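You operate a simulated robot arm through the tools that you are given. There is no shell and no other tool. Be economical: measure what you need, move in short steps, check, and stop when the job is done.

Carry out the task below with a simulated two-armed robot. There is one attempt and no reset: what you move stays moved.

JOB
Jog the brown brick to the sliding stop and rub its burr off.
Fine: 3 jogs of belt three; switch off before you rub; rubbing block back on the reject shelf. What is to be rubbed or washed off counts as gone when no trace of it is left.

The check looks at the end state, three seconds after you hand in, the way a careful person would. Anything else that was tipped, shoved, dropped, spilled or broken makes it a failure.

ROBOT AND FRAMES
Two 7-joint arms with fingered hands on one trunk, on a base that drives. Base frame: it is fixed to the floor where the robot stands at the start and does not move with it; the origin is under the middle of the robot, x ahead of it, y to its left, z up. Units: mm, rad, N and s.
The left shoulder is at the start at [70, 172, 1202], the right one opposite. Places, roughly: beige brick [1750, 1250, 1000]; blue take-up knob [1000, 200, 800]; brown brick [1500, 0, 1000]; cream brick [1750, 1500, 1000]; jog button of belt one [2000, -3200, 800]; jog button of belt three [900, 0, 800]; jog button of belt two [1100, -1300, 800]; jog button of the slat conveyor [3500, -2100, 800]; main switch of belt one [1900, -3000, 800]; main switch of belt three [1000, 0, 800]; main switch of belt two [1100, -1400, 800]; main switch of the slat conveyor [3400, -2000, 800]; orange take-up knob [1000, -200, 800]; red pin [1250, 250, 750]; run button of belt one [1900, -3200, 800]; run button of belt three [900, 200, 800]. Payload 5 kg a hand.
The TCP of each hand is the grasp point between the finger pads, 43 mm short of the fingertips. In the tool frame z runs along the fingers and y along their closing line. The gripper opens to 144 mm. The gripper's body begins 50 mm behind the TCP. The gripper is a hand of 5 fingers: y runs from the thumb to the fingers, the wrist lies at [-21, -124, -221] in the tool frame, and closing takes about 1.5 s.
Orientation is told as [roll, pitch, yaw] about the base's x, y, z axes, in that order, counted from this pose: with the fingers straight down and the wrist toward the robot, the tool's x, y and z point along [0, 1, 0], [1, 0, 0] and [0, 0, -1] of the base frame.

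CONTROLS
- The arms move only by the tool apply_moves. It takes "left_commands", "right_commands" or both (then of equal length, played together; a hand with none holds still); each is a list that holds one entry, the list of rows, each a list of 7 numbers: the opening, from 0 (shut) to 1 (fully open), then the shift along the tool's x, y, z in mm, then the turn, a rotation vector about the tool's x, y, z in degrees. In form: [[[grip, dx, dy, dz, ax, ay, az], ...]]. A call has 1 to 10 rows; each row is the pose to reach, as a shift and turn from the pose commanded when the call began, along the tool's axes at that moment. A row lasts 0.2 s, in which the tool goes at most 50 mm and 0.15 rad; a call with a longer step from one row to the next is refused whole, and so is a gripper value outside its range. A pose out of reach is approached as far as the arm can. The call stops where the force on the tool passes 90 N (or 10 N more than at its start, if that is more) or the arm is blocked; 0.2 s more then pass. The fingers move at their own pace (about 45 mm/s each) and stop on an object; they squeeze with about 27 N. The grip force told is the motor's: it shows also when the fingers shut on nothing. Time passes only in rows, and 0.2 s behind the last, so rows that repeat a pose let the fingers close. The reply holds the time, the measured pose of the TCP, the force on the tool along the base axes, the opening and the grip force, in the units named above and with some noise, with the torque about the TCP (base axes, N m) and any sound that the robot's microphone picked up.
- Cameras (640 x 400 px; columns grow to the right, rows downward): "scene" is now at [140.7, 16, 1428.4]; the picture's right is [0.14, -0.99, 0.00], its down [-0.58, -0.08, -0.81] and it looks along [0.81, 0.12, -0.58] (base axes); focal length 294 px, centre (320, 200). "left" rides on the left gripper at [-86, -108, -168] in its tool frame; the picture's right is [-0.80, -0.28, 0.53], its down [0.54, -0.73, 0.42] and it looks along [0.27, 0.63, 0.73] (tool axes); focal length 275 px, centre (320, 200). "right" rides on the right gripper at [86, -108, -168] in its tool frame; the picture's right is [-0.80, 0.28, -0.53], its down [-0.54, -0.73, 0.42] and it looks along [-0.27, 0.63, 0.73] (tool axes); focal length 275 px, centre (320, 200). There is no depth. A picture from a camera that has moved, and an enlarged one, comes with that camera's place and axes in the base frame and with its lens. The place of the scene camera against the robot may be out by one fixed shift of up to 18 mm in any direction.
- snapshot(camera): a new picture of that camera. The clock stands still meanwhile.
- move_column(by): slides the trunk up (or, below 0, down) by that many mm; the arms and the scene camera ride with it, the base frame stays. It gives what a move gives, with no picture.
- roll_base(legs): drives the robot by 1 to 6 legs, each [ahead, left, turn to the left] in mm, mm and rad, along the robot's own axes; the way and the turn of a leg run together, so that a leg with both is an arc; at most 1500 mm and 3.142 rad a leg. The arms and the cameras ride along, it lands a little off, and it stops where it bumps. It gives what a move gives.
- grasp_type(shape, hand): the hand has 5 fingers and takes this shape, open, in about a second: jaw (thumb against the fingers, like two jaws); tri (thumb and two fingers); tip (a fingertip pinch); poke (one finger out to press); point (the index stretched); flat (the hand flat); cup (the hand cupped); fist (a fist). The gripper value then closes the fingers along that shape, each until it touches; the sizes above hold for jaw. It gives what a move gives, with no picture.
- pan_tilt(pan, tilt): turns the head with the scene camera to pan (to the left, within 1.501 rad either way) and tilt (down, from -0.506 to 1.204), counted from straight ahead of the robot. It gives what a move gives.
- inspect(camera, box): a new picture of the part [left, top, right, bottom] of that camera's present view, enlarged. The clock stands still meanwhile.
- close_job(): hands the job in; it is judged then, once.

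Go step by step. Nothing tells you exact positions but the pictures and the camera data: compare them with the known pose of the tool, close in by small moves and look again before you grip or let go. The budget is 120 turns and 88 pictures, counting those below and the enlarged ones. Unless the task says otherwise, let go and move clear before handing in, and close with one line.

The tools are called by a JSON object that holds its "fn" and its "kwargs". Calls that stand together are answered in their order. apply_moves: Moves the arms, as the interface text tells. Its arguments: {"type":"object","properties":{"left_commands":{"type":"array"},"right_commands":{"type":"array"}},"required":[]} The other tools are called the same way: move_column (by) slides the trunk up or down; grasp_type (shape, hand) gives the hand a shape; roll_base (legs) drives the base; pan_tilt (pan, tilt) turns the head that bears the scene camera; snapshot (camera) takes a picture; inspect (camera, box) takes an enlarged picture of a part of a camera's view; close_job () hands the job in.

At the start:

```text
time_s: 0.0
left_ee_pos: [660.8, 293.5, 1113.3]
left_orientation: [0.001, 0.0, -0.001]
left_contact_force: [0.7, -0.7, 0.1]
left_torque: [0.05, 0.0, -0.01]
left_finger_gap: 143.8
left_grip_force: 0.1
left_shape: jaw
right_ee_pos: [778.9, -261.5, 1066.4]
right_orientation: [0.0, 0.0, -0.001]
right_contact_force: [0.5, -0.2, -0.2]
right_torque: [-0.02, -0.02, -0.02]
right_finger_gap: 143.6
right_grip_force: 0.0
right_shape: jaw
trunk travel left (down, up): [-300.0, 640.0]
robot x, y, heading: [-1.7, 1.2, 0.001]
head pan, tilt: [0.143, 0.62]
```

scene: 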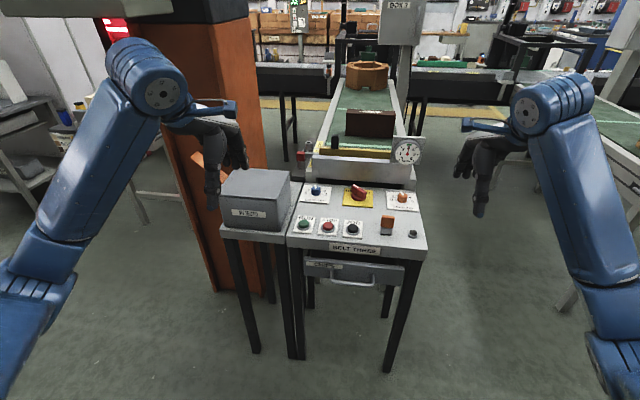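
right: 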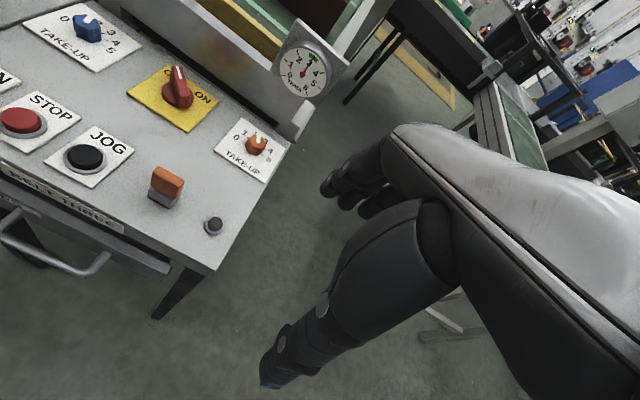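
left: 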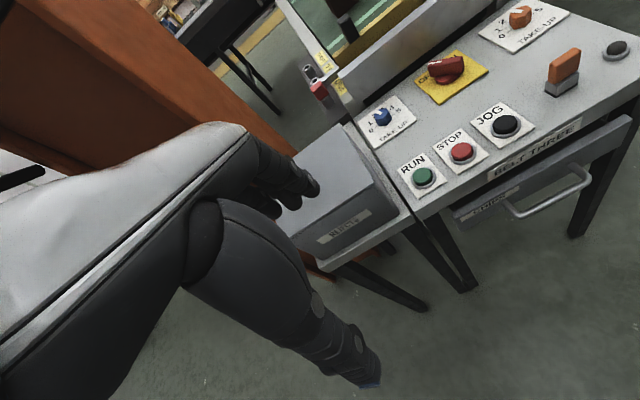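

I see belt three's console ahead, with a brown brick on the belt and a dark plate near the end of it. I'll enlarge the key parts before moving.

{"fn": "inspect", "kwargs": {"camera": "scene", "box": [200, 160, 440, 310]}}

{"fn": "inspect", "kwargs": {"camera": "scene", "box": [290, 40, 450, 180]}}

{"fn": "inspect", "kwargs": {"camera": "left", "box": [260, 0, 640, 240]}}

{"fn": "inspect", "kwargs": {"camera": "right", "box": [0, 0, 380, 240]}}

```text
2.67 times, centred on (320, 235) of scene
camera zoom: at [140.7, 16.0, 1428.4], right [0.14, -0.99, 0.0], down [-0.58, -0.08, -0.81], along [0.81, 0.12, -0.58], focal length 784 px, centre (320, 107)
```

zoom: 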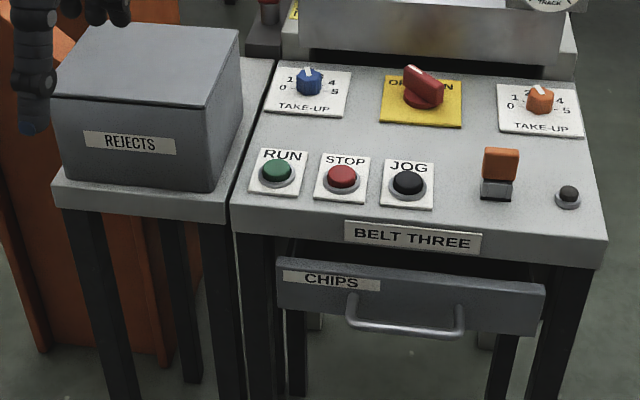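

```text
2.86 times, centred on (370, 110) of scene
camera zoom: at [140.7, 16.0, 1428.4], right [0.14, -0.99, 0.0], down [-0.58, -0.08, -0.81], along [0.81, 0.12, -0.58], focal length 840 px, centre (177, 457)
```

zoom: 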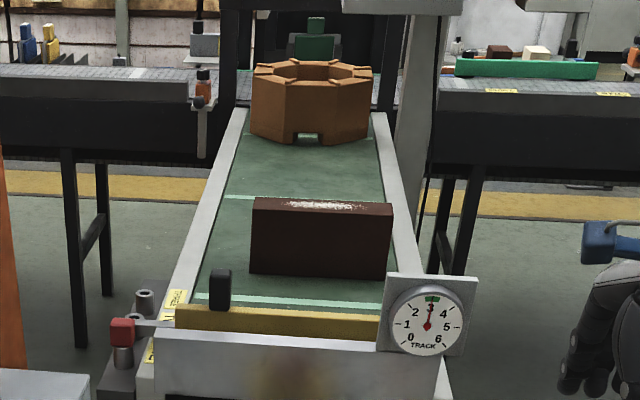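

```text
1.67 times, centred on (450, 120) of left
camera zoom: at [553.3, 207.5, 1281.3], right [-0.28, -0.8, -0.53], down [-0.73, 0.54, -0.42], along [0.63, 0.27, -0.73], focal length 459 px, centre (103, 333)
```

zoom: 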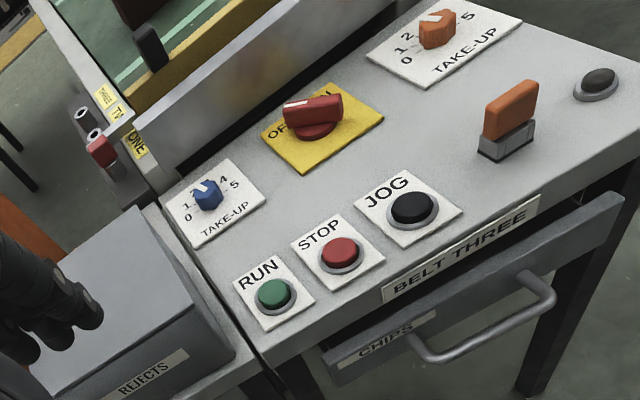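

```text
1.67 times, centred on (190, 120) of right
camera zoom: at [670.2, -176.0, 1233.4], right [0.28, -0.8, 0.53], down [-0.73, -0.54, -0.42], along [0.63, -0.27, -0.73], focal length 459 px, centre (537, 333)
```

zoom: 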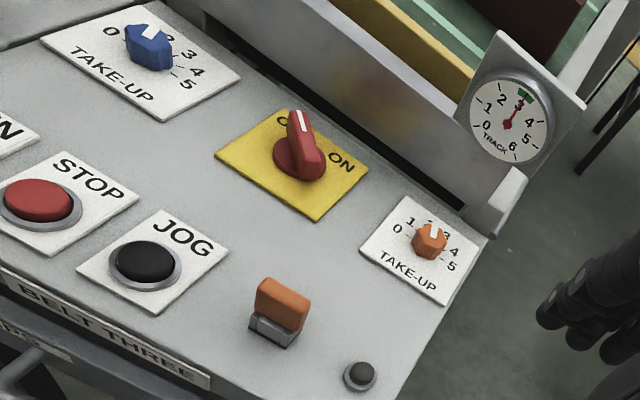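

The main switch points to OFF, the burr is the pale streak on top of the brown brick, and the yellow bar is the stop. I need to find the rubbing block and the reject shelf, so I'll look around.

{"fn": "pan_tilt", "kwargs": {"pan": 0.9, "tilt": 0.5}}

{"fn": "snapshot", "kwargs": {"camera": "scene"}}

{"fn": "pan_tilt", "kwargs": {"pan": -0.7, "tilt": 0.5}}

{"fn": "snapshot", "kwargs": {"camera": "scene"}}

{"fn": "pan_tilt", "kwargs": {"pan": 0.1, "tilt": 0.25}}

{"fn": "snapshot", "kwargs": {"camera": "scene"}}

```text
time_s: 1.1
left_ee_pos: [662.0, 292.7, 1112.5]
left_orientation: [0.001, 0.002, 0.0]
left_contact_force: [-0.1, 0.8, -0.4]
left_torque: [-0.02, -0.03, 0.0]
left_finger_gap: 143.8
left_grip_force: 0.1
left_shape: jaw
right_ee_pos: [779.9, -261.1, 1064.6]
right_orientation: [0.001, -0.001, 0.001]
right_contact_force: [-0.7, 0.1, -0.1]
right_torque: [0.0, 0.02, -0.02]
right_finger_gap: 143.6
right_grip_force: 0.1
right_shape: jaw
trunk travel left (down, up): [-300.0, 640.0]
robot x, y, heading: [1.7, -0.3, -0.001]
head pan, tilt: [0.901, 0.499]
```

```text
80 pictures are left
camera scene: at [110.4, 74.8, 1439.2], right [0.78, -0.62, 0.0], down [-0.3, -0.38, -0.88], along [0.55, 0.69, -0.48], focal length 294 px, centre (320, 200)
```

scene: 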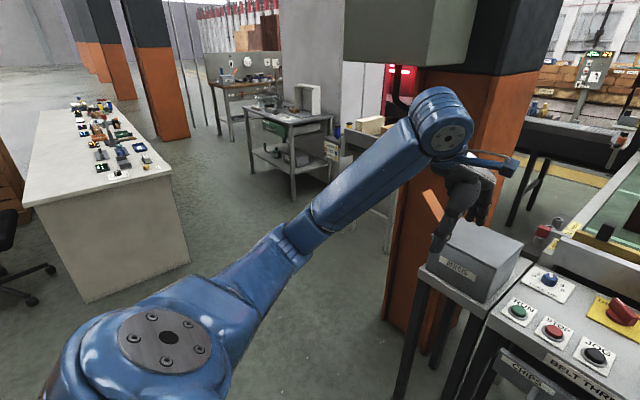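

```text
time_s: 2.8
left_ee_pos: [661.1, 294.7, 1113.2]
left_orientation: [0.001, -0.001, 0.001]
left_contact_force: [-0.8, 0.4, 0.2]
left_torque: [0.0, 0.0, 0.02]
left_finger_gap: 143.5
left_grip_force: 0.0
left_shape: jaw
right_ee_pos: [779.0, -262.3, 1065.5]
right_orientation: [0.0, 0.001, 0.001]
right_contact_force: [0.0, -0.7, 0.5]
right_torque: [-0.01, 0.01, 0.02]
right_finger_gap: 143.6
right_grip_force: 0.1
right_shape: jaw
trunk travel left (down, up): [-300.0, 640.0]
robot x, y, heading: [-1.0, 3.1, -0.002]
head pan, tilt: [-0.7, 0.499]
```

```text
79 pictures are left
camera scene: at [123.5, -55.0, 1439.3], right [-0.64, -0.77, 0.0], down [-0.37, 0.31, -0.88], along [0.67, -0.57, -0.48], focal length 294 px, centre (320, 200)
```

scene: 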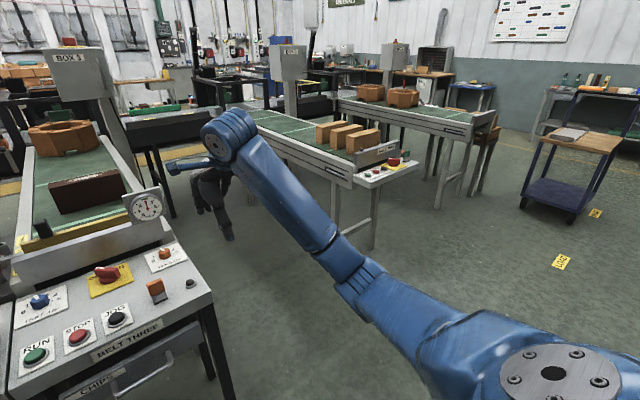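

```text
time_s: 3.9
left_ee_pos: [661.5, 293.6, 1112.4]
left_orientation: [-0.002, 0.0, 0.001]
left_contact_force: [-0.2, -0.8, -0.1]
left_torque: [-0.01, 0.03, 0.02]
left_finger_gap: 143.7
left_grip_force: 0.1
left_shape: jaw
right_ee_pos: [778.9, -261.0, 1066.3]
right_orientation: [-0.001, 0.0, 0.0]
right_contact_force: [-0.1, 0.0, -0.4]
right_torque: [0.0, -0.02, 0.01]
right_finger_gap: 143.8
right_grip_force: 0.1
right_shape: jaw
trunk travel left (down, up): [-300.0, 640.0]
robot x, y, heading: [3.0, -2.2, -0.001]
head pan, tilt: [0.099, 0.25]
```

```text
78 pictures are left
camera scene: at [146.8, 12.7, 1462.3], right [0.1, -1.0, 0.0], down [-0.25, -0.02, -0.97], along [0.96, 0.1, -0.25], focal length 294 px, centre (320, 200)
```

scene: 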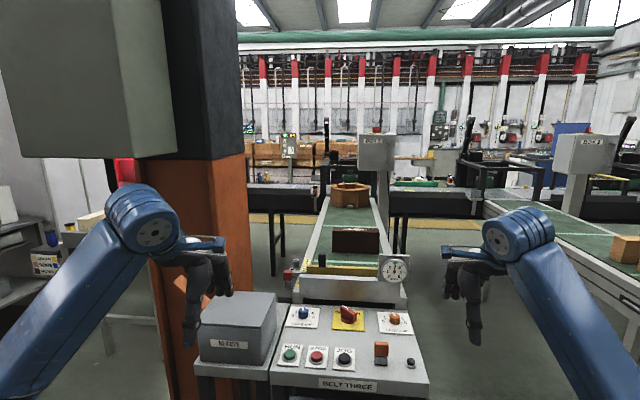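

There's a shelf with pale bricks behind the pillar on the left, near the beige and cream brick positions; I suspect that is the reject shelf. I'll look closer.

{"fn": "pan_tilt", "kwargs": {"pan": 0.75, "tilt": 0.3}}

{"fn": "inspect", "kwargs": {"camera": "scene", "box": [140, 100, 460, 300]}}

```text
time_s: 4.9
left_ee_pos: [660.8, 293.9, 1113.7]
left_orientation: [0.0, 0.0, -0.001]
left_contact_force: [-0.1, -0.4, 0.3]
left_torque: [0.01, 0.0, 0.05]
left_finger_gap: 143.6
left_grip_force: 0.0
left_shape: jaw
right_ee_pos: [779.7, -262.5, 1065.6]
right_orientation: [0.0, 0.0, -0.003]
right_contact_force: [-0.1, 0.5, 0.3]
right_torque: [-0.04, -0.04, -0.02]
right_finger_gap: 143.5
right_grip_force: 0.1
right_shape: jaw
trunk travel left (down, up): [-300.0, 640.0]
robot x, y, heading: [0.1, 1.3, 0.001]
head pan, tilt: [0.75, 0.3]
```

```text
2.00 times, centred on (300, 200) of scene
camera zoom: at [122.2, 67.2, 1457.7], right [0.68, -0.73, 0.0], down [-0.22, -0.2, -0.96], along [0.7, 0.65, -0.3], focal length 588 px, centre (360, 200)
```

zoom: 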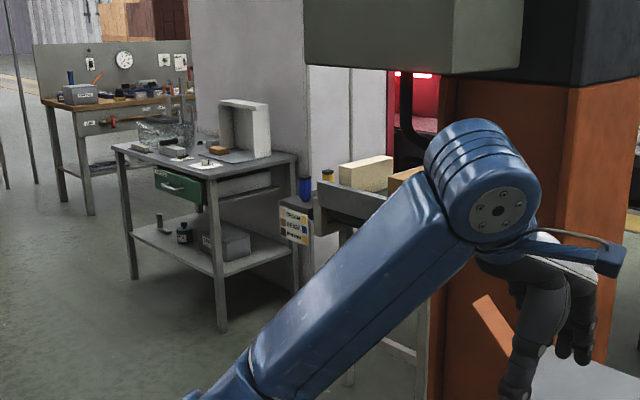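

Next I want a close look at the orange item on the console, the switch and the red pin.

{"fn": "inspect", "kwargs": {"camera": "right", "box": [120, 50, 280, 250]}}

{"fn": "inspect", "kwargs": {"camera": "left", "box": [280, 30, 440, 130]}}

{"fn": "inspect", "kwargs": {"camera": "left", "box": [520, 20, 640, 110]}}

```text
2.00 times, centred on (200, 150) of right
camera zoom: at [670.2, -176.0, 1233.4], right [0.28, -0.8, 0.53], down [-0.73, -0.54, -0.42], along [0.63, -0.27, -0.73], focal length 551 px, centre (560, 300)
```

zoom: 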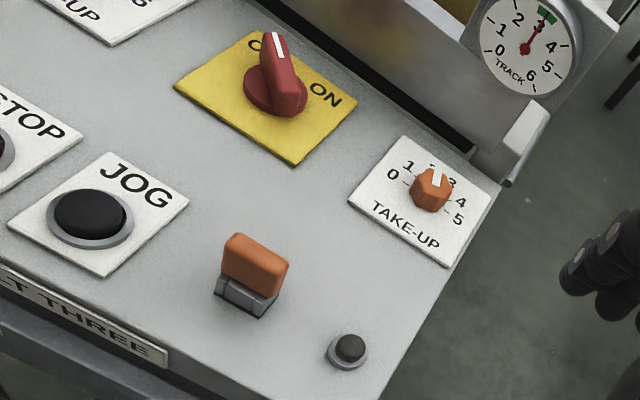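

```text
4.00 times, centred on (360, 80) of left
camera zoom: at [553.3, 207.5, 1281.3], right [-0.28, -0.8, -0.53], down [-0.73, 0.54, -0.42], along [0.63, 0.27, -0.73], focal length 1101 px, centre (160, 680)
```

zoom: 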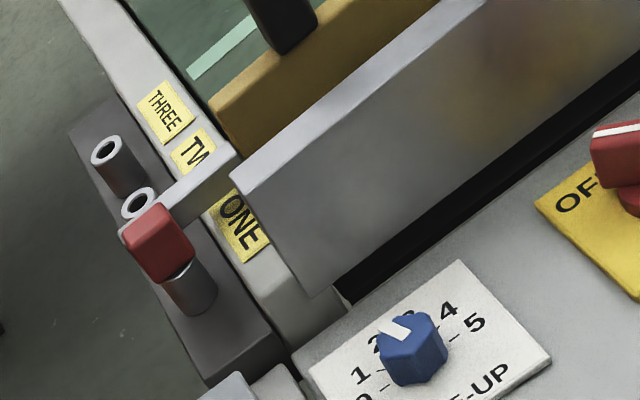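

```text
4.44 times, centred on (580, 65) of left
camera zoom: at [553.3, 207.5, 1281.3], right [-0.28, -0.8, -0.53], down [-0.73, 0.54, -0.42], along [0.63, 0.27, -0.73], focal length 1224 px, centre (-836, 800)
```

zoom: 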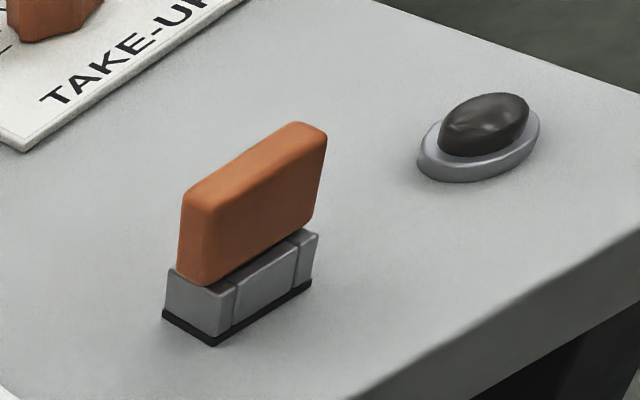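

The orange-handled item looks like a small block with a black sole, so it could be the rubbing block; I'll check the shelf later. First I'll shape the right hand for poking and see where its fingertip sits.

{"fn": "grasp_type", "kwargs": {"hand": "right", "shape": "poke"}}

{"fn": "pan_tilt", "kwargs": {"pan": 0.0, "tilt": 0.65}}

{"fn": "snapshot", "kwargs": {"camera": "right"}}

{"fn": "snapshot", "kwargs": {"camera": "scene"}}

```text
time_s: 5.8
left_ee_pos: [661.4, 295.1, 1113.7]
left_orientation: [0.001, 0.002, 0.0]
left_contact_force: [-0.1, 0.0, -0.9]
left_torque: [-0.02, 0.0, 0.01]
left_finger_gap: 143.9
left_grip_force: 0.1
left_shape: jaw
right_ee_pos: [779.9, -262.0, 1066.9]
right_orientation: [-0.002, 0.0, 0.0]
right_contact_force: [-0.5, 0.6, 0.3]
right_torque: [0.04, 0.0, 0.0]
right_finger_gap: 0.0
right_grip_force: 0.0
right_shape: poke
trunk travel left (down, up): [-300.0, 640.0]
robot x, y, heading: [-0.5, -0.3, 0.001]
head pan, tilt: [0.75, 0.3]
```

```text
time_s: 6.9
left_ee_pos: [661.7, 293.4, 1113.2]
left_orientation: [0.0, -0.002, 0.001]
left_contact_force: [-0.3, -0.2, 0.1]
left_torque: [0.01, -0.02, 0.03]
left_finger_gap: 143.7
left_grip_force: 0.0
left_shape: jaw
right_ee_pos: [778.6, -261.1, 1065.0]
right_orientation: [0.0, 0.0, 0.0]
right_contact_force: [1.1, 0.4, 0.1]
right_torque: [0.01, -0.01, -0.01]
right_finger_gap: 0.0
right_grip_force: 0.1
right_shape: poke
trunk travel left (down, up): [-300.0, 640.0]
robot x, y, heading: [0.2, 0.8, 0.004]
head pan, tilt: [0.0, 0.649]
```

```text
73 pictures are left
camera right: at [670.2, -176.0, 1233.4], right [0.28, -0.8, 0.53], down [-0.73, -0.54, -0.42], along [0.63, -0.27, -0.73], focal length 275 px, centre (320, 200)
```

right: 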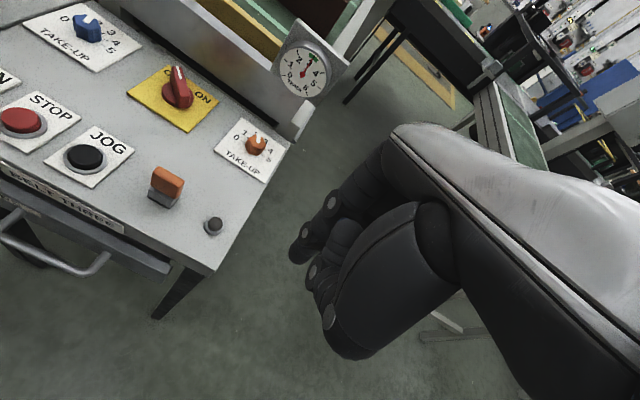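

```text
72 pictures are left
camera scene: at [140.6, 3.6, 1425.9], right [0.0, -1.0, 0.0], down [-0.6, 0.0, -0.8], along [0.8, 0.0, -0.6], focal length 294 px, centre (320, 200)
```

scene: 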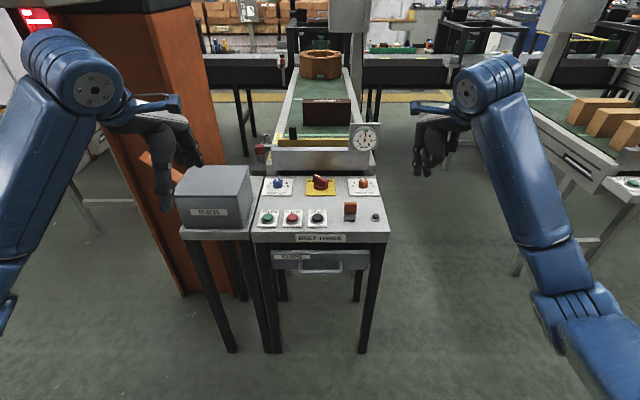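

The poke fingertip is about 43 mm beyond the TCP. The knob is slightly too far away, so I'll roll forward 130 mm.

{"fn": "roll_base", "kwargs": {"legs": [[130, 0, 0]]}}

{"fn": "pan_tilt", "kwargs": {"pan": 0.0, "tilt": 0.75}}

{"fn": "inspect", "kwargs": {"camera": "scene", "box": [200, 60, 440, 210]}}

```text
time_s: 8.2
left_ee_pos: [791.3, 293.3, 1114.0]
left_orientation: [-0.001, 0.0, -0.001]
left_contact_force: [0.9, -0.1, 0.0]
left_torque: [-0.02, 0.03, 0.01]
left_finger_gap: 143.4
left_grip_force: 0.0
left_shape: jaw
right_ee_pos: [906.3, -263.3, 1065.6]
right_orientation: [0.001, -0.001, -0.004]
right_contact_force: [-0.1, -0.2, -0.1]
right_torque: [0.01, 0.05, -0.02]
right_finger_gap: 0.1
right_grip_force: 0.0
right_shape: poke
trunk travel left (down, up): [-300.0, 640.0]
robot x, y, heading: [130.7, 1.1, -0.001]
head pan, tilt: [0.0, 0.649]
```

```text
time_s: 8.9
left_ee_pos: [791.9, 292.8, 1113.5]
left_orientation: [0.0, -0.002, -0.002]
left_contact_force: [0.3, -0.3, 0.7]
left_torque: [0.03, 0.0, 0.05]
left_finger_gap: 143.8
left_grip_force: 0.0
left_shape: jaw
right_ee_pos: [908.4, -263.9, 1064.9]
right_orientation: [0.0, 0.0, -0.003]
right_contact_force: [0.1, 0.4, 0.4]
right_torque: [-0.02, 0.07, -0.01]
right_finger_gap: 0.0
right_grip_force: 0.0
right_shape: poke
trunk travel left (down, up): [-300.0, 640.0]
robot x, y, heading: [126.9, 0.2, -0.003]
head pan, tilt: [0.0, 0.75]
```

```text
2.67 times, centred on (320, 135) of scene
camera zoom: at [266.5, 3.0, 1417.2], right [0.0, -1.0, 0.0], down [-0.68, 0.0, -0.73], along [0.73, 0.0, -0.68], focal length 784 px, centre (320, 373)
```

zoom: 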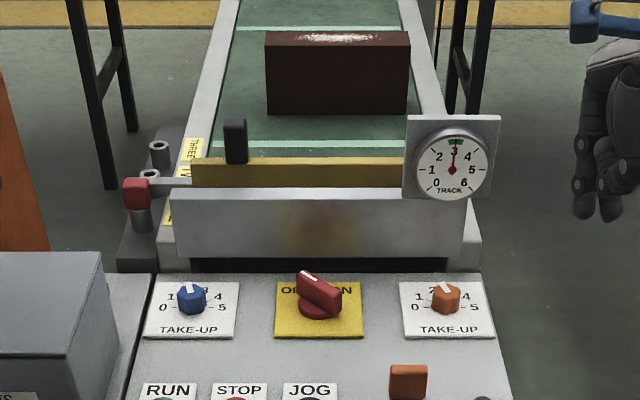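

The knob blade runs about 35° to the left (OFF), from roughly (1054,18) to (1008,-15). I'll check the poke finger's shape closely.

{"fn": "inspect", "kwargs": {"camera": "scene", "box": [390, 50, 470, 150]}}

{"fn": "inspect", "kwargs": {"camera": "right", "box": [220, 120, 460, 370]}}

```text
4.00 times, centred on (430, 100) of scene
camera zoom: at [266.5, 3.0, 1417.2], right [0.0, -1.0, 0.0], down [-0.68, 0.0, -0.73], along [0.73, 0.0, -0.68], focal length 1175 px, centre (-120, 600)
```

zoom: 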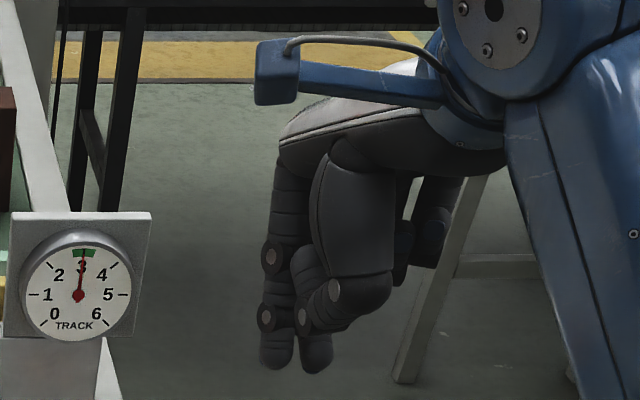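

```text
1.60 times, centred on (340, 245) of right
camera zoom: at [799.4, -178.0, 1233.1], right [0.28, -0.8, 0.53], down [-0.73, -0.54, -0.42], along [0.63, -0.27, -0.73], focal length 440 px, centre (288, 128)
```

zoom: 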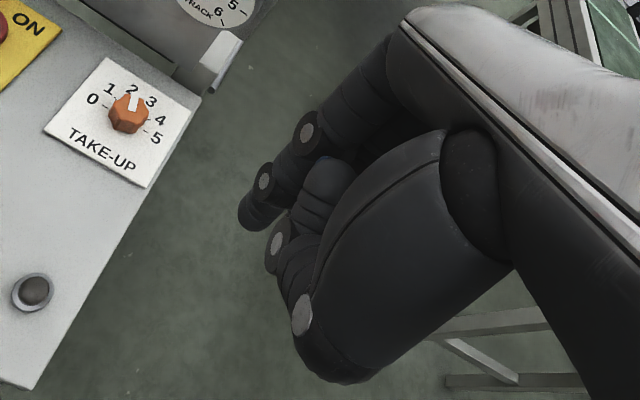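

The index tip sits close to the TCP axis and both cameras agree. I'll bring the right hand above the right-rear of the main switch and look again.

{"fn": "apply_moves", "kwargs": {"right_commands": [[[0, 32, 17, 15, 0, 0, 0], [0, 64, 34, 30, 0, 0, 0], [0, 96, 52, 45, 0, 0, 0], [0, 128, 69, 60, 0, 0, 0], [0, 160, 86, 75, 0, 0, 0], [0, 190, 103, 90, 0, 0, 0]]]}}

{"fn": "snapshot", "kwargs": {"camera": "right"}}

{"fn": "inspect", "kwargs": {"camera": "scene", "box": [240, 100, 440, 225]}}

```text
time_s: 10.3
left_ee_pos: [791.4, 292.6, 1112.6]
left_orientation: [-0.002, 0.001, -0.003]
left_contact_force: [-0.1, 0.1, 0.2]
left_torque: [-0.03, 0.05, 0.01]
left_finger_gap: 143.6
left_grip_force: 0.0
left_shape: jaw
right_ee_pos: [1007.0, -73.2, 975.3]
right_orientation: [-0.001, -0.001, -0.003]
right_contact_force: [0.6, 0.6, 0.5]
right_torque: [-0.01, 0.0, -0.02]
right_finger_gap: 0.0
right_grip_force: 0.2
right_shape: poke
trunk travel left (down, up): [-300.0, 640.0]
robot x, y, heading: [131.1, 0.7, -0.009]
head pan, tilt: [0.0, 0.75]
```

```text
68 pictures are left
camera right: at [899.1, 13.0, 1143.6], right [0.28, -0.8, 0.54], down [-0.73, -0.54, -0.42], along [0.63, -0.27, -0.73], focal length 275 px, centre (320, 200)
```

right: 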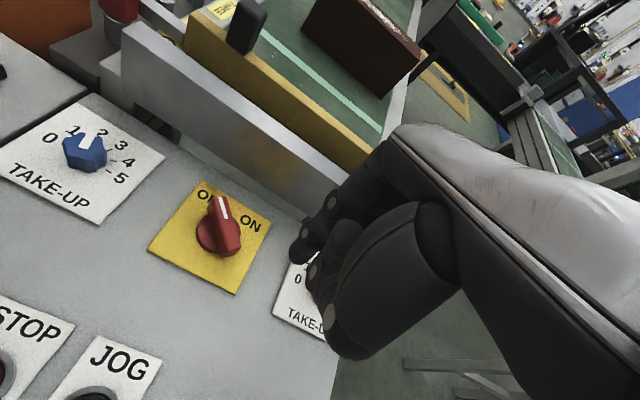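

```text
3.20 times, centred on (340, 162) of scene
camera zoom: at [266.6, 4.7, 1417.2], right [0.0, -1.0, 0.0], down [-0.68, 0.0, -0.73], along [0.73, 0.0, -0.68], focal length 940 px, centre (256, 320)
```

zoom: 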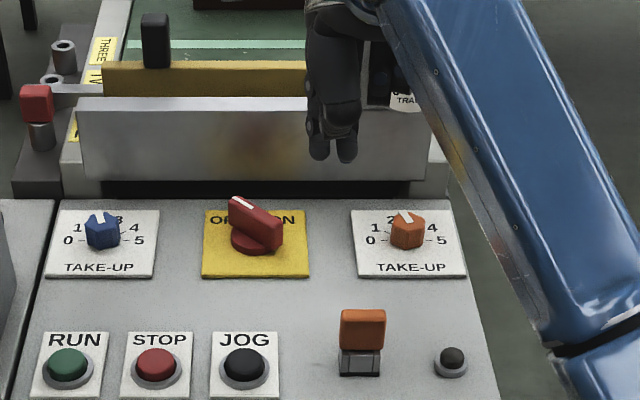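

Triangulating, the knob is centred near (1053, 0) with its top at z ≈ 844 and its rear end at about (1036,-17). I'll lower the fingertip to the right of the rear end.

{"fn": "apply_moves", "kwargs": {"right_commands": [[[0, 0, 9, 35, 0, 0, 0], [0, 0, 18, 70, 0, 0, 0], [0, 0, 18, 100, 0, 0, 0]]]}}

{"fn": "snapshot", "kwargs": {"camera": "right"}}

{"fn": "inspect", "kwargs": {"camera": "scene", "box": [240, 100, 440, 225]}}

```text
time_s: 11.1
left_ee_pos: [792.6, 291.8, 1114.0]
left_orientation: [0.0, 0.0, -0.002]
left_contact_force: [0.4, -0.7, -0.3]
left_torque: [0.06, 0.01, -0.03]
left_finger_gap: 143.7
left_grip_force: 0.0
left_shape: jaw
right_ee_pos: [1027.6, -74.3, 875.7]
right_orientation: [0.001, 0.0, -0.005]
right_contact_force: [-0.2, -0.2, 0.6]
right_torque: [-0.01, 0.04, 0.01]
right_finger_gap: 0.0
right_grip_force: 0.1
right_shape: poke
trunk travel left (down, up): [-300.0, 640.0]
robot x, y, heading: [128.2, -1.5, -0.002]
head pan, tilt: [0.0, 0.75]
```

```text
66 pictures are left
camera right: at [919.4, 11.5, 1044.6], right [0.28, -0.8, 0.53], down [-0.73, -0.54, -0.42], along [0.63, -0.27, -0.73], focal length 275 px, centre (320, 200)
```

right: 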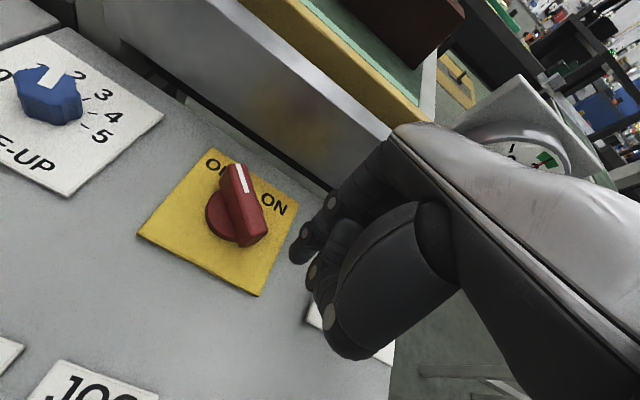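

```text
3.20 times, centred on (340, 162) of scene
camera zoom: at [266.1, 2.8, 1417.3], right [0.0, -1.0, 0.0], down [-0.68, 0.0, -0.73], along [0.73, 0.0, -0.68], focal length 940 px, centre (256, 320)
```

zoom: 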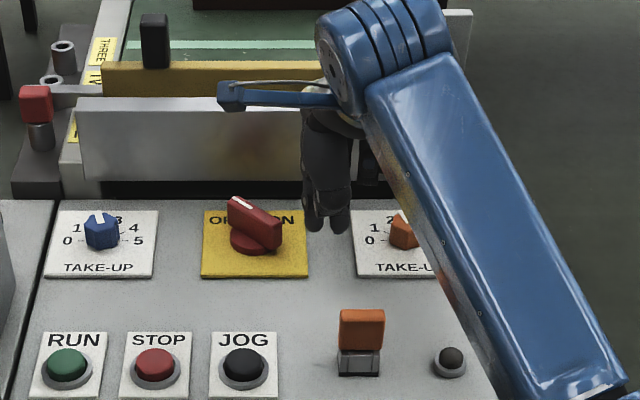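

The fingertip is beside the rear end of the blade. I'll push it left in small steps.

{"fn": "apply_moves", "kwargs": {"right_commands": [[[0, 0, -2, 7, 0, 0, 0], [0, 20, -2, 7, 0, 0, 0], [0, 30, -2, 7, 0, 0, 0], [0, 38, -2, 7, 0, 0, 0], [0, 45, -2, 7, 0, 0, 0], [0, 51, -2, 7, 0, 0, 0], [0, 57, -2, 7, 0, 0, 0], [0, 60, -2, 7, 0, 0, 0]]]}}

{"fn": "inspect", "kwargs": {"camera": "scene", "box": [240, 100, 440, 225]}}

```text
time_s: 12.9
left_ee_pos: [789.3, 288.3, 1115.0]
left_orientation: [0.001, -0.002, -0.004]
left_contact_force: [-0.6, -0.4, -0.5]
left_torque: [0.04, 0.0, 0.0]
left_finger_gap: 143.7
left_grip_force: 0.1
left_shape: jaw
right_ee_pos: [1025.5, -20.4, 871.4]
right_orientation: [0.0, 0.001, -0.008]
right_contact_force: [-11.0, -24.0, 6.2]
right_torque: [-0.48, 0.22, 0.02]
right_finger_gap: 0.0
right_grip_force: 0.1
right_shape: poke
trunk travel left (down, up): [-300.0, 640.0]
robot x, y, heading: [129.4, 0.3, -0.001]
head pan, tilt: [0.0, 0.75]
```

```text
3.20 times, centred on (340, 162) of scene
camera zoom: at [263.7, -0.3, 1417.5], right [0.0, -1.0, 0.0], down [-0.68, 0.0, -0.73], along [0.73, 0.0, -0.68], focal length 940 px, centre (256, 320)
```

zoom: 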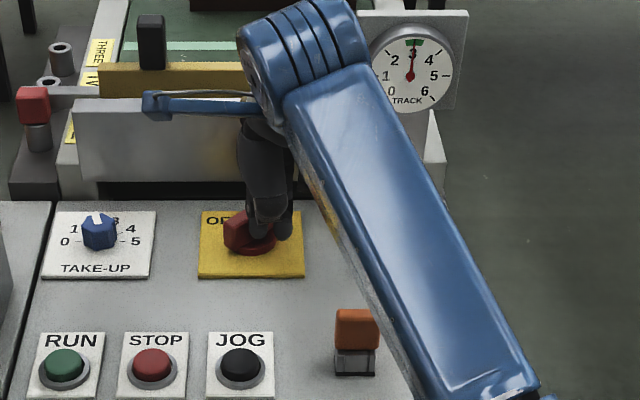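

The knob turned. I'll back the finger off to the right and up, then check it.

{"fn": "apply_moves", "kwargs": {"right_commands": [[[0, -30, 0, 0, 0, 0, 0], [0, -50, 0, -40, 0, 0, 0], [0, -60, -10, -85, 0, 0, 0], [0, -80, -30, -120, 0, 0, 0]]]}}

{"fn": "inspect", "kwargs": {"camera": "scene", "box": [240, 60, 440, 225]}}

{"fn": "grasp_type", "kwargs": {"hand": "left", "shape": "poke"}}

{"fn": "snapshot", "kwargs": {"camera": "left"}}

```text
time_s: 13.9
left_ee_pos: [791.0, 292.2, 1113.8]
left_orientation: [0.002, -0.001, -0.002]
left_contact_force: [0.0, -0.3, 0.6]
left_torque: [0.06, -0.01, 0.03]
left_finger_gap: 143.6
left_grip_force: 0.1
left_shape: jaw
right_ee_pos: [992.3, -94.7, 986.3]
right_orientation: [0.001, 0.0, -0.002]
right_contact_force: [-1.2, 0.9, -0.2]
right_torque: [0.03, 0.0, -0.03]
right_finger_gap: 0.0
right_grip_force: 0.0
right_shape: poke
trunk travel left (down, up): [-300.0, 640.0]
robot x, y, heading: [130.8, 0.6, -0.003]
head pan, tilt: [0.0, 0.75]
```

```text
2.42 times, centred on (340, 142) of scene
camera zoom: at [264.7, 2.0, 1417.4], right [0.0, -1.0, 0.0], down [-0.68, 0.0, -0.73], along [0.73, 0.0, -0.68], focal length 712 px, centre (272, 339)
```

zoom: 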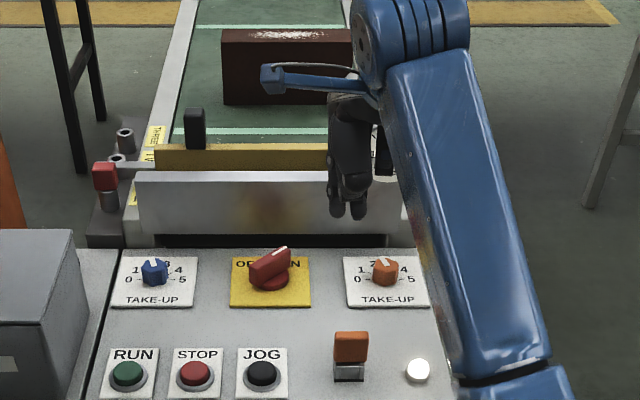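

```text
time_s: 14.8
left_ee_pos: [790.0, 292.7, 1114.3]
left_orientation: [0.0, 0.001, -0.001]
left_contact_force: [0.3, 0.1, 0.4]
left_torque: [-0.03, -0.01, 0.05]
left_finger_gap: 0.0
left_grip_force: 0.1
left_shape: poke
right_ee_pos: [993.8, -95.1, 985.2]
right_orientation: [-0.001, 0.001, -0.003]
right_contact_force: [0.0, 0.1, 0.9]
right_torque: [0.01, -0.01, 0.0]
right_finger_gap: 0.1
right_grip_force: 0.0
right_shape: poke
trunk travel left (down, up): [-300.0, 640.0]
robot x, y, heading: [131.8, -1.7, -0.008]
head pan, tilt: [0.0, 0.75]
```

```text
62 pictures are left
camera left: at [682.9, 206.0, 1281.4], right [-0.29, -0.8, -0.53], down [-0.72, 0.54, -0.42], along [0.63, 0.27, -0.73], focal length 275 px, centre (320, 200)
```

left: 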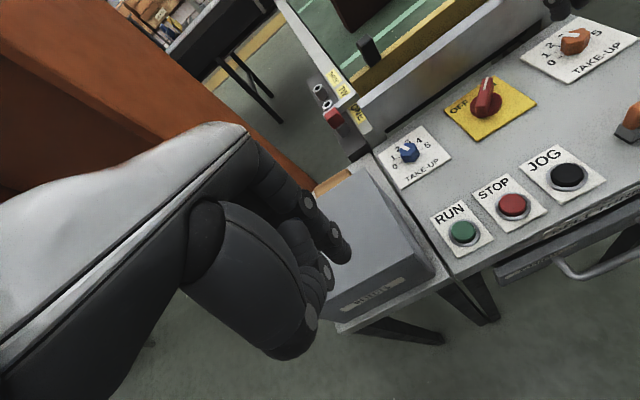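

The switch is on and the lamp is lit. Now I'll bring the left index finger above the JOG button, estimated at (858, 10).

{"fn": "apply_moves", "kwargs": {"left_commands": [[[0, -45, 10, 0, 0, 0, 0], [0, -90, 20, 5, 0, 0, 0], [0, -135, 30, 10, 0, 0, 0], [0, -180, 40, 20, 0, 0, 0], [0, -220, 50, 45, 0, 0, 0], [0, -250, 60, 80, 0, 0, 0], [0, -270, 62, 120, 0, 0, 0], [0, -275, 62, 160, 0, 0, 0], [0, -275, 62, 190, 0, 0, 0]]]}}

{"fn": "inspect", "kwargs": {"camera": "left", "box": [240, 80, 640, 400]}}

{"fn": "inspect", "kwargs": {"camera": "scene", "box": [220, 100, 420, 260]}}

```text
time_s: 16.8
left_ee_pos: [851.1, 15.7, 923.3]
left_orientation: [-0.001, 0.0, -0.001]
left_contact_force: [0.9, -0.1, 0.6]
left_torque: [-0.02, 0.01, -0.02]
left_finger_gap: 0.0
left_grip_force: 0.0
left_shape: poke
right_ee_pos: [994.7, -95.1, 986.1]
right_orientation: [0.0, 0.001, -0.004]
right_contact_force: [0.1, -0.2, -0.5]
right_torque: [-0.02, 0.02, 0.01]
right_finger_gap: 0.0
right_grip_force: 0.0
right_shape: poke
trunk travel left (down, up): [-300.0, 640.0]
robot x, y, heading: [129.6, -0.4, -0.007]
head pan, tilt: [0.0, 0.75]
```

```text
1.25 times, centred on (440, 240) of left
camera zoom: at [742.9, -70.7, 1091.1], right [-0.28, -0.8, -0.53], down [-0.72, 0.54, -0.42], along [0.63, 0.27, -0.73], focal length 344 px, centre (170, 150)
```

zoom: 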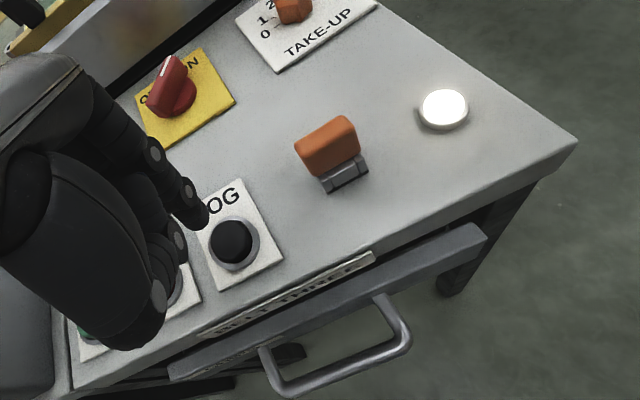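

```text
2.50 times, centred on (320, 180) of scene
camera zoom: at [266.1, 3.1, 1417.3], right [0.0, -1.0, 0.0], down [-0.68, 0.0, -0.73], along [0.73, 0.0, -0.68], focal length 735 px, centre (320, 250)
```

zoom: 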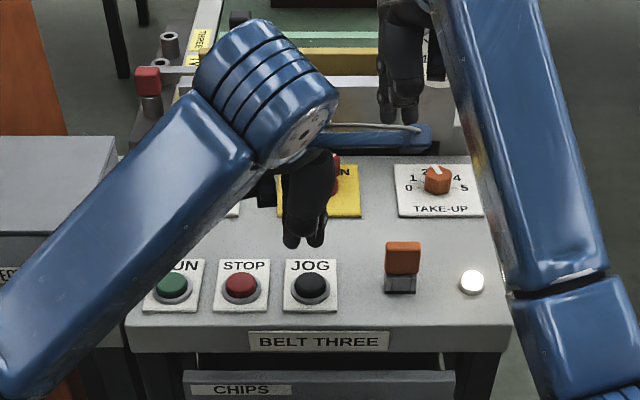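

The fingertip is directly over the JOG button. I'll press in a short down-and-up stroke and see what the belt does.

{"fn": "apply_moves", "kwargs": {"left_commands": [[[0, 0, 1, 30, 0, 0, 0], [0, 0, 1, 44, 0, 0, 0], [0, 0, 1, 52, 0, 0, 0], [0, 0, 1, 57, 0, 0, 0], [0, 0, 1, 45, 0, 0, 0], [0, 0, 1, 30, 0, 0, 0]]]}}

{"fn": "inspect", "kwargs": {"camera": "scene", "box": [220, 60, 420, 220]}}

```text
time_s: 18.2
left_ee_pos: [854.0, 15.7, 892.8]
left_orientation: [0.0, 0.0, -0.004]
left_contact_force: [-0.4, 0.1, 0.8]
left_torque: [0.0, -0.01, 0.02]
left_finger_gap: 0.1
left_grip_force: 0.0
left_shape: poke
right_ee_pos: [994.0, -94.4, 986.0]
right_orientation: [0.0, 0.002, -0.003]
right_contact_force: [0.6, -0.4, 0.4]
right_torque: [0.01, 0.0, -0.02]
right_finger_gap: 0.0
right_grip_force: 0.0
right_shape: poke
trunk travel left (down, up): [-300.0, 640.0]
robot x, y, heading: [127.9, -1.9, -0.0]
head pan, tilt: [0.0, 0.75]
```

```text
2.50 times, centred on (320, 140) of scene
camera zoom: at [265.8, 2.7, 1417.2], right [0.0, -1.0, 0.0], down [-0.68, 0.0, -0.73], along [0.73, 0.0, -0.68], focal length 735 px, centre (320, 350)
```

zoom: 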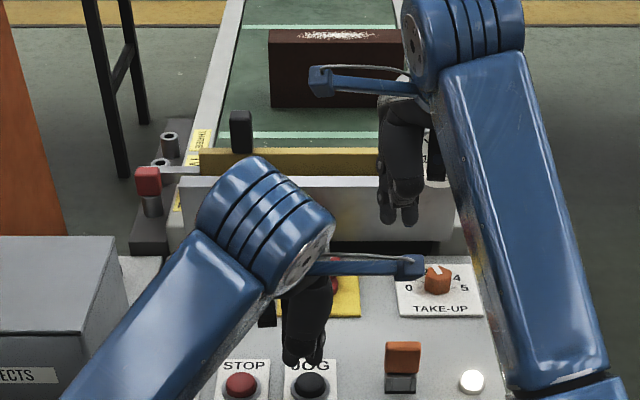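

The brick hasn't moved, so the press didn't register. I'll go deeper step by step, watching the force.

{"fn": "apply_moves", "kwargs": {"left_commands": [[[0, 0, 0, 22, 0, 0, 0], [0, 0, 0, 30, 0, 0, 0], [0, 0, 0, 34, 0, 0, 0]]]}}

```text
time_s: 19.0
left_ee_pos: [852.9, 17.2, 860.0]
left_orientation: [0.0, -0.002, -0.003]
left_contact_force: [2.3, -0.4, 7.2]
left_torque: [0.0, -0.05, 0.02]
left_finger_gap: 0.0
left_grip_force: 0.0
left_shape: poke
right_ee_pos: [993.9, -94.5, 987.5]
right_orientation: [0.0, 0.0, -0.004]
right_contact_force: [0.0, -0.3, 0.5]
right_torque: [0.03, 0.01, -0.01]
right_finger_gap: 0.0
right_grip_force: 0.0
right_shape: poke
trunk travel left (down, up): [-300.0, 640.0]
robot x, y, heading: [128.0, 0.9, -0.002]
head pan, tilt: [0.0, 0.75]
heard: click
```

A click at TCP z ≈ 860 makes this jog 1. I'll release and see how far the belt moved.

{"fn": "apply_moves", "kwargs": {"left_commands": [[[0, 0, 0, -12, 0, 0, 0], [0, 0, 0, -25, 0, 0, 0], [0, 0, 0, -25, 0, 0, 0], [0, 0, 0, -25, 0, 0, 0], [0, 0, 0, -25, 0, 0, 0]]]}}

{"fn": "inspect", "kwargs": {"camera": "scene", "box": [220, 60, 420, 220]}}

```text
time_s: 20.2
left_ee_pos: [854.0, 16.6, 883.3]
left_orientation: [0.0, 0.001, 0.001]
left_contact_force: [-0.4, -0.1, -0.1]
left_torque: [-0.01, 0.01, 0.02]
left_finger_gap: 0.1
left_grip_force: 0.1
left_shape: poke
right_ee_pos: [994.4, -94.7, 985.2]
right_orientation: [-0.003, 0.0, -0.005]
right_contact_force: [0.0, -1.1, 1.0]
right_torque: [0.01, 0.0, -0.01]
right_finger_gap: 0.1
right_grip_force: 0.0
right_shape: poke
trunk travel left (down, up): [-300.0, 640.0]
robot x, y, heading: [129.6, -1.3, -0.001]
head pan, tilt: [0.0, 0.75]
```

```text
2.50 times, centred on (320, 140) of scene
camera zoom: at [265.8, 3.1, 1417.3], right [0.0, -1.0, 0.0], down [-0.68, 0.0, -0.73], along [0.73, 0.0, -0.68], focal length 735 px, centre (320, 350)
```

zoom: 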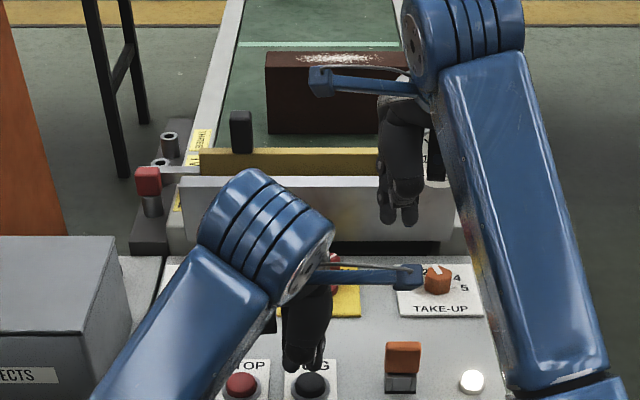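

One jog moves the brick about 40 mm. Now jog 2.

{"fn": "apply_moves", "kwargs": {"left_commands": [[[0, 0, 0, 12, 0, 0, 0], [0, 0, 0, 20, 0, 0, 0], [0, 0, 0, 24.5, 0, 0, 0], [0, 0, 0, 12, 0, 0, 0], [0, 0, 0, 0, 0, 0, 0], [0, 0, 0, 0, 0, 0, 0], [0, 0, 0, 0, 0, 0, 0], [0, 0, 0, 0, 0, 0, 0]]]}}

{"fn": "inspect", "kwargs": {"camera": "scene", "box": [220, 60, 420, 220]}}

```text
time_s: 22.0
left_ee_pos: [852.7, 17.6, 883.2]
left_orientation: [0.001, 0.001, -0.001]
left_contact_force: [0.8, -0.7, -0.2]
left_torque: [-0.01, 0.01, 0.03]
left_finger_gap: 0.0
left_grip_force: 0.1
left_shape: poke
right_ee_pos: [993.1, -94.3, 984.9]
right_orientation: [-0.001, -0.001, -0.003]
right_contact_force: [0.0, -0.5, 0.0]
right_torque: [-0.03, -0.03, 0.0]
right_finger_gap: 0.0
right_grip_force: 0.0
right_shape: poke
trunk travel left (down, up): [-300.0, 640.0]
robot x, y, heading: [127.4, -3.8, -0.01]
head pan, tilt: [0.0, 0.75]
heard: click
```

```text
2.50 times, centred on (320, 140) of scene
camera zoom: at [265.8, 3.0, 1417.3], right [0.0, -1.0, 0.0], down [-0.68, 0.0, -0.73], along [0.73, 0.0, -0.68], focal length 735 px, centre (320, 350)
```

zoom: 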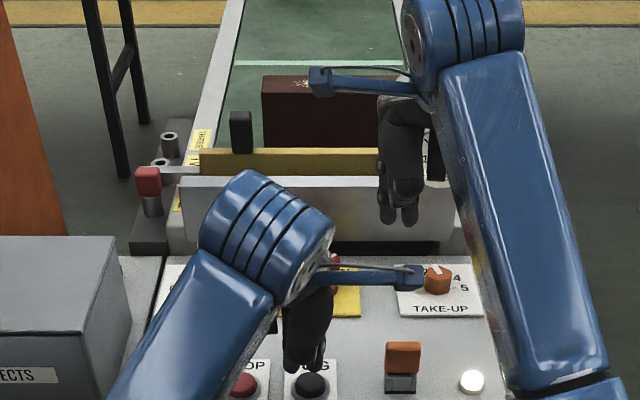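

Jog 2 registered with a click. Now jog 3.

{"fn": "apply_moves", "kwargs": {"left_commands": [[[0, 0, 0, 12, 0, 0, 0], [0, 0, 0, 20, 0, 0, 0], [0, 0, 0, 24.5, 0, 0, 0], [0, 0, 0, 12, 0, 0, 0], [0, 0, 0, 0, 0, 0, 0], [0, 0, 0, 0, 0, 0, 0], [0, 0, 0, 0, 0, 0, 0], [0, 0, 0, 0, 0, 0, 0]]]}}

{"fn": "inspect", "kwargs": {"camera": "scene", "box": [220, 60, 420, 220]}}

```text
time_s: 23.8
left_ee_pos: [854.3, 16.7, 884.5]
left_orientation: [0.001, 0.001, -0.002]
left_contact_force: [-0.6, -0.2, -0.4]
left_torque: [0.01, -0.01, -0.02]
left_finger_gap: 0.1
left_grip_force: 0.0
left_shape: poke
right_ee_pos: [993.8, -94.2, 986.0]
right_orientation: [0.0, -0.001, -0.002]
right_contact_force: [0.4, 0.3, 0.3]
right_torque: [-0.02, -0.02, -0.02]
right_finger_gap: 0.0
right_grip_force: 0.0
right_shape: poke
trunk travel left (down, up): [-300.0, 640.0]
robot x, y, heading: [127.8, 1.2, -0.001]
head pan, tilt: [0.0, 0.75]
heard: click
```

```text
2.50 times, centred on (320, 140) of scene
camera zoom: at [265.8, 3.0, 1417.3], right [0.0, -1.0, 0.0], down [-0.68, 0.0, -0.73], along [0.73, 0.0, -0.68], focal length 735 px, centre (320, 350)
```

zoom: 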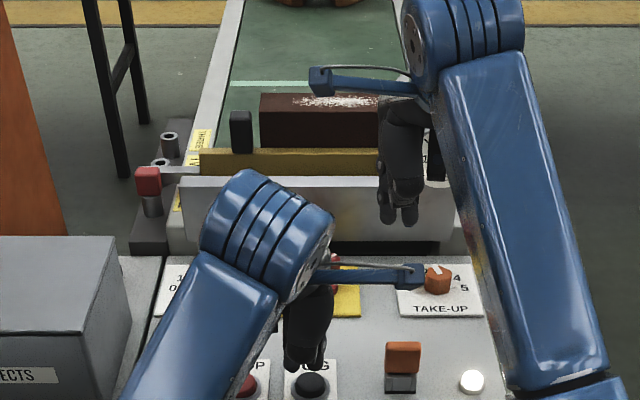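

The brick has been jogged three times and now sits at the stop. I'll retract the right hand and bring the left fingertip to the left of the switch's rear end to turn it off.

{"fn": "apply_moves", "kwargs": {"left_commands": [[[0, 0, 0, -45, 0, 0, 0], [0, 0, 0, -90, 0, 0, 0], [0, 15, 42, -95, 0, 0, 0], [0, 30, 88, -95, 0, 0, 0], [0, 46, 130, -95, 0, 0, 0], [0, 46, 171, -95, 0, 0, 0], [0, 46, 171, -60, 0, 0, 0]]], "right_commands": [[[0, -45, 0, -10, 0, 0, 0], [0, -90, -10, -30, 0, 0, 0], [0, -135, -30, -50, 0, 0, 0], [0, -170, -60, -60, 0, 0, 0], [0, -190, -90, -70, 0, 0, 0], [0, -190, -90, -70, 0, 0, 0], [0, -190, -90, -70, 0, 0, 0]]]}}

{"fn": "snapshot", "kwargs": {"camera": "left"}}

{"fn": "snapshot", "kwargs": {"camera": "scene"}}

```text
refused: row 2 steps farther than a row can; nothing moved
```

```text
55 pictures are left
camera left: at [745.5, -69.8, 1052.7], right [-0.29, -0.8, -0.53], down [-0.72, 0.54, -0.42], along [0.63, 0.27, -0.73], focal length 275 px, centre (320, 200)
```

left: 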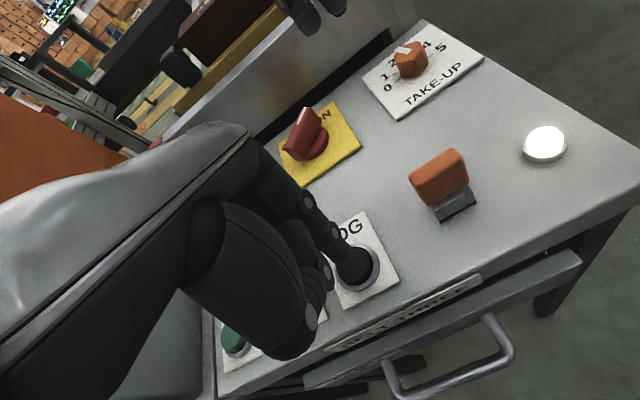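

```text
54 pictures are left
camera scene: at [265.8, 3.0, 1417.3], right [0.0, -1.0, 0.0], down [-0.68, 0.0, -0.73], along [0.73, 0.0, -0.68], focal length 294 px, centre (320, 200)
```

scene: 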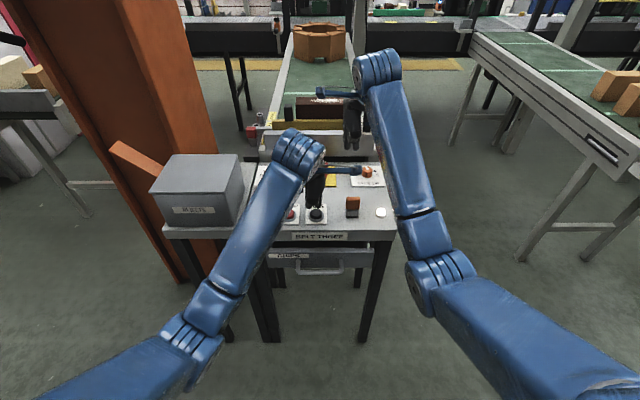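

Some steps were slightly too long, so I'll resend the move in smaller steps.

{"fn": "apply_moves", "kwargs": {"left_commands": [[[0, 0, 0, -45, 0, 0, 0], [0, 0, 0, -90, 0, 0, 0], [0, 12, 42, -95, 0, 0, 0], [0, 24, 86, -95, 0, 0, 0], [0, 36, 130, -95, 0, 0, 0], [0, 46, 171, -95, 0, 0, 0], [0, 46, 171, -60, 0, 0, 0]]], "right_commands": [[[0, -40, 0, -10, 0, 0, 0], [0, -80, -10, -20, 0, 0, 0], [0, -115, -30, -35, 0, 0, 0], [0, -145, -55, -50, 0, 0, 0], [0, -170, -80, -60, 0, 0, 0], [0, -180, -90, -70, 0, 0, 0], [0, -180, -90, -70, 0, 0, 0]]]}}

{"fn": "snapshot", "kwargs": {"camera": "left"}}

```text
time_s: 25.4
left_ee_pos: [1025.1, 62.9, 943.4]
left_orientation: [-0.002, -0.002, -0.003]
left_contact_force: [0.2, 0.3, 0.9]
left_torque: [-0.03, 0.05, 0.0]
left_finger_gap: 0.0
left_grip_force: 0.1
left_shape: poke
right_ee_pos: [906.7, -275.6, 1059.3]
right_orientation: [-0.001, -0.001, -0.002]
right_contact_force: [0.1, 1.0, 0.7]
right_torque: [-0.04, 0.03, -0.01]
right_finger_gap: 0.3
right_grip_force: 0.0
right_shape: poke
trunk travel left (down, up): [-300.0, 640.0]
robot x, y, heading: [130.6, -0.1, -0.004]
head pan, tilt: [0.0, 0.75]
```

```text
53 pictures are left
camera left: at [917.3, -23.2, 1111.2], right [-0.29, -0.8, -0.53], down [-0.72, 0.54, -0.42], along [0.63, 0.26, -0.73], focal length 275 px, centre (320, 200)
```

left: 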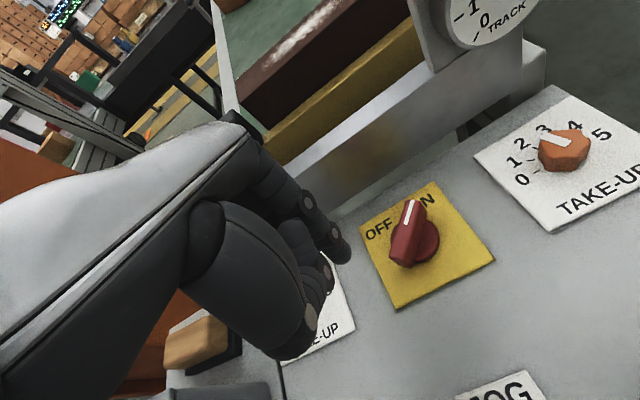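

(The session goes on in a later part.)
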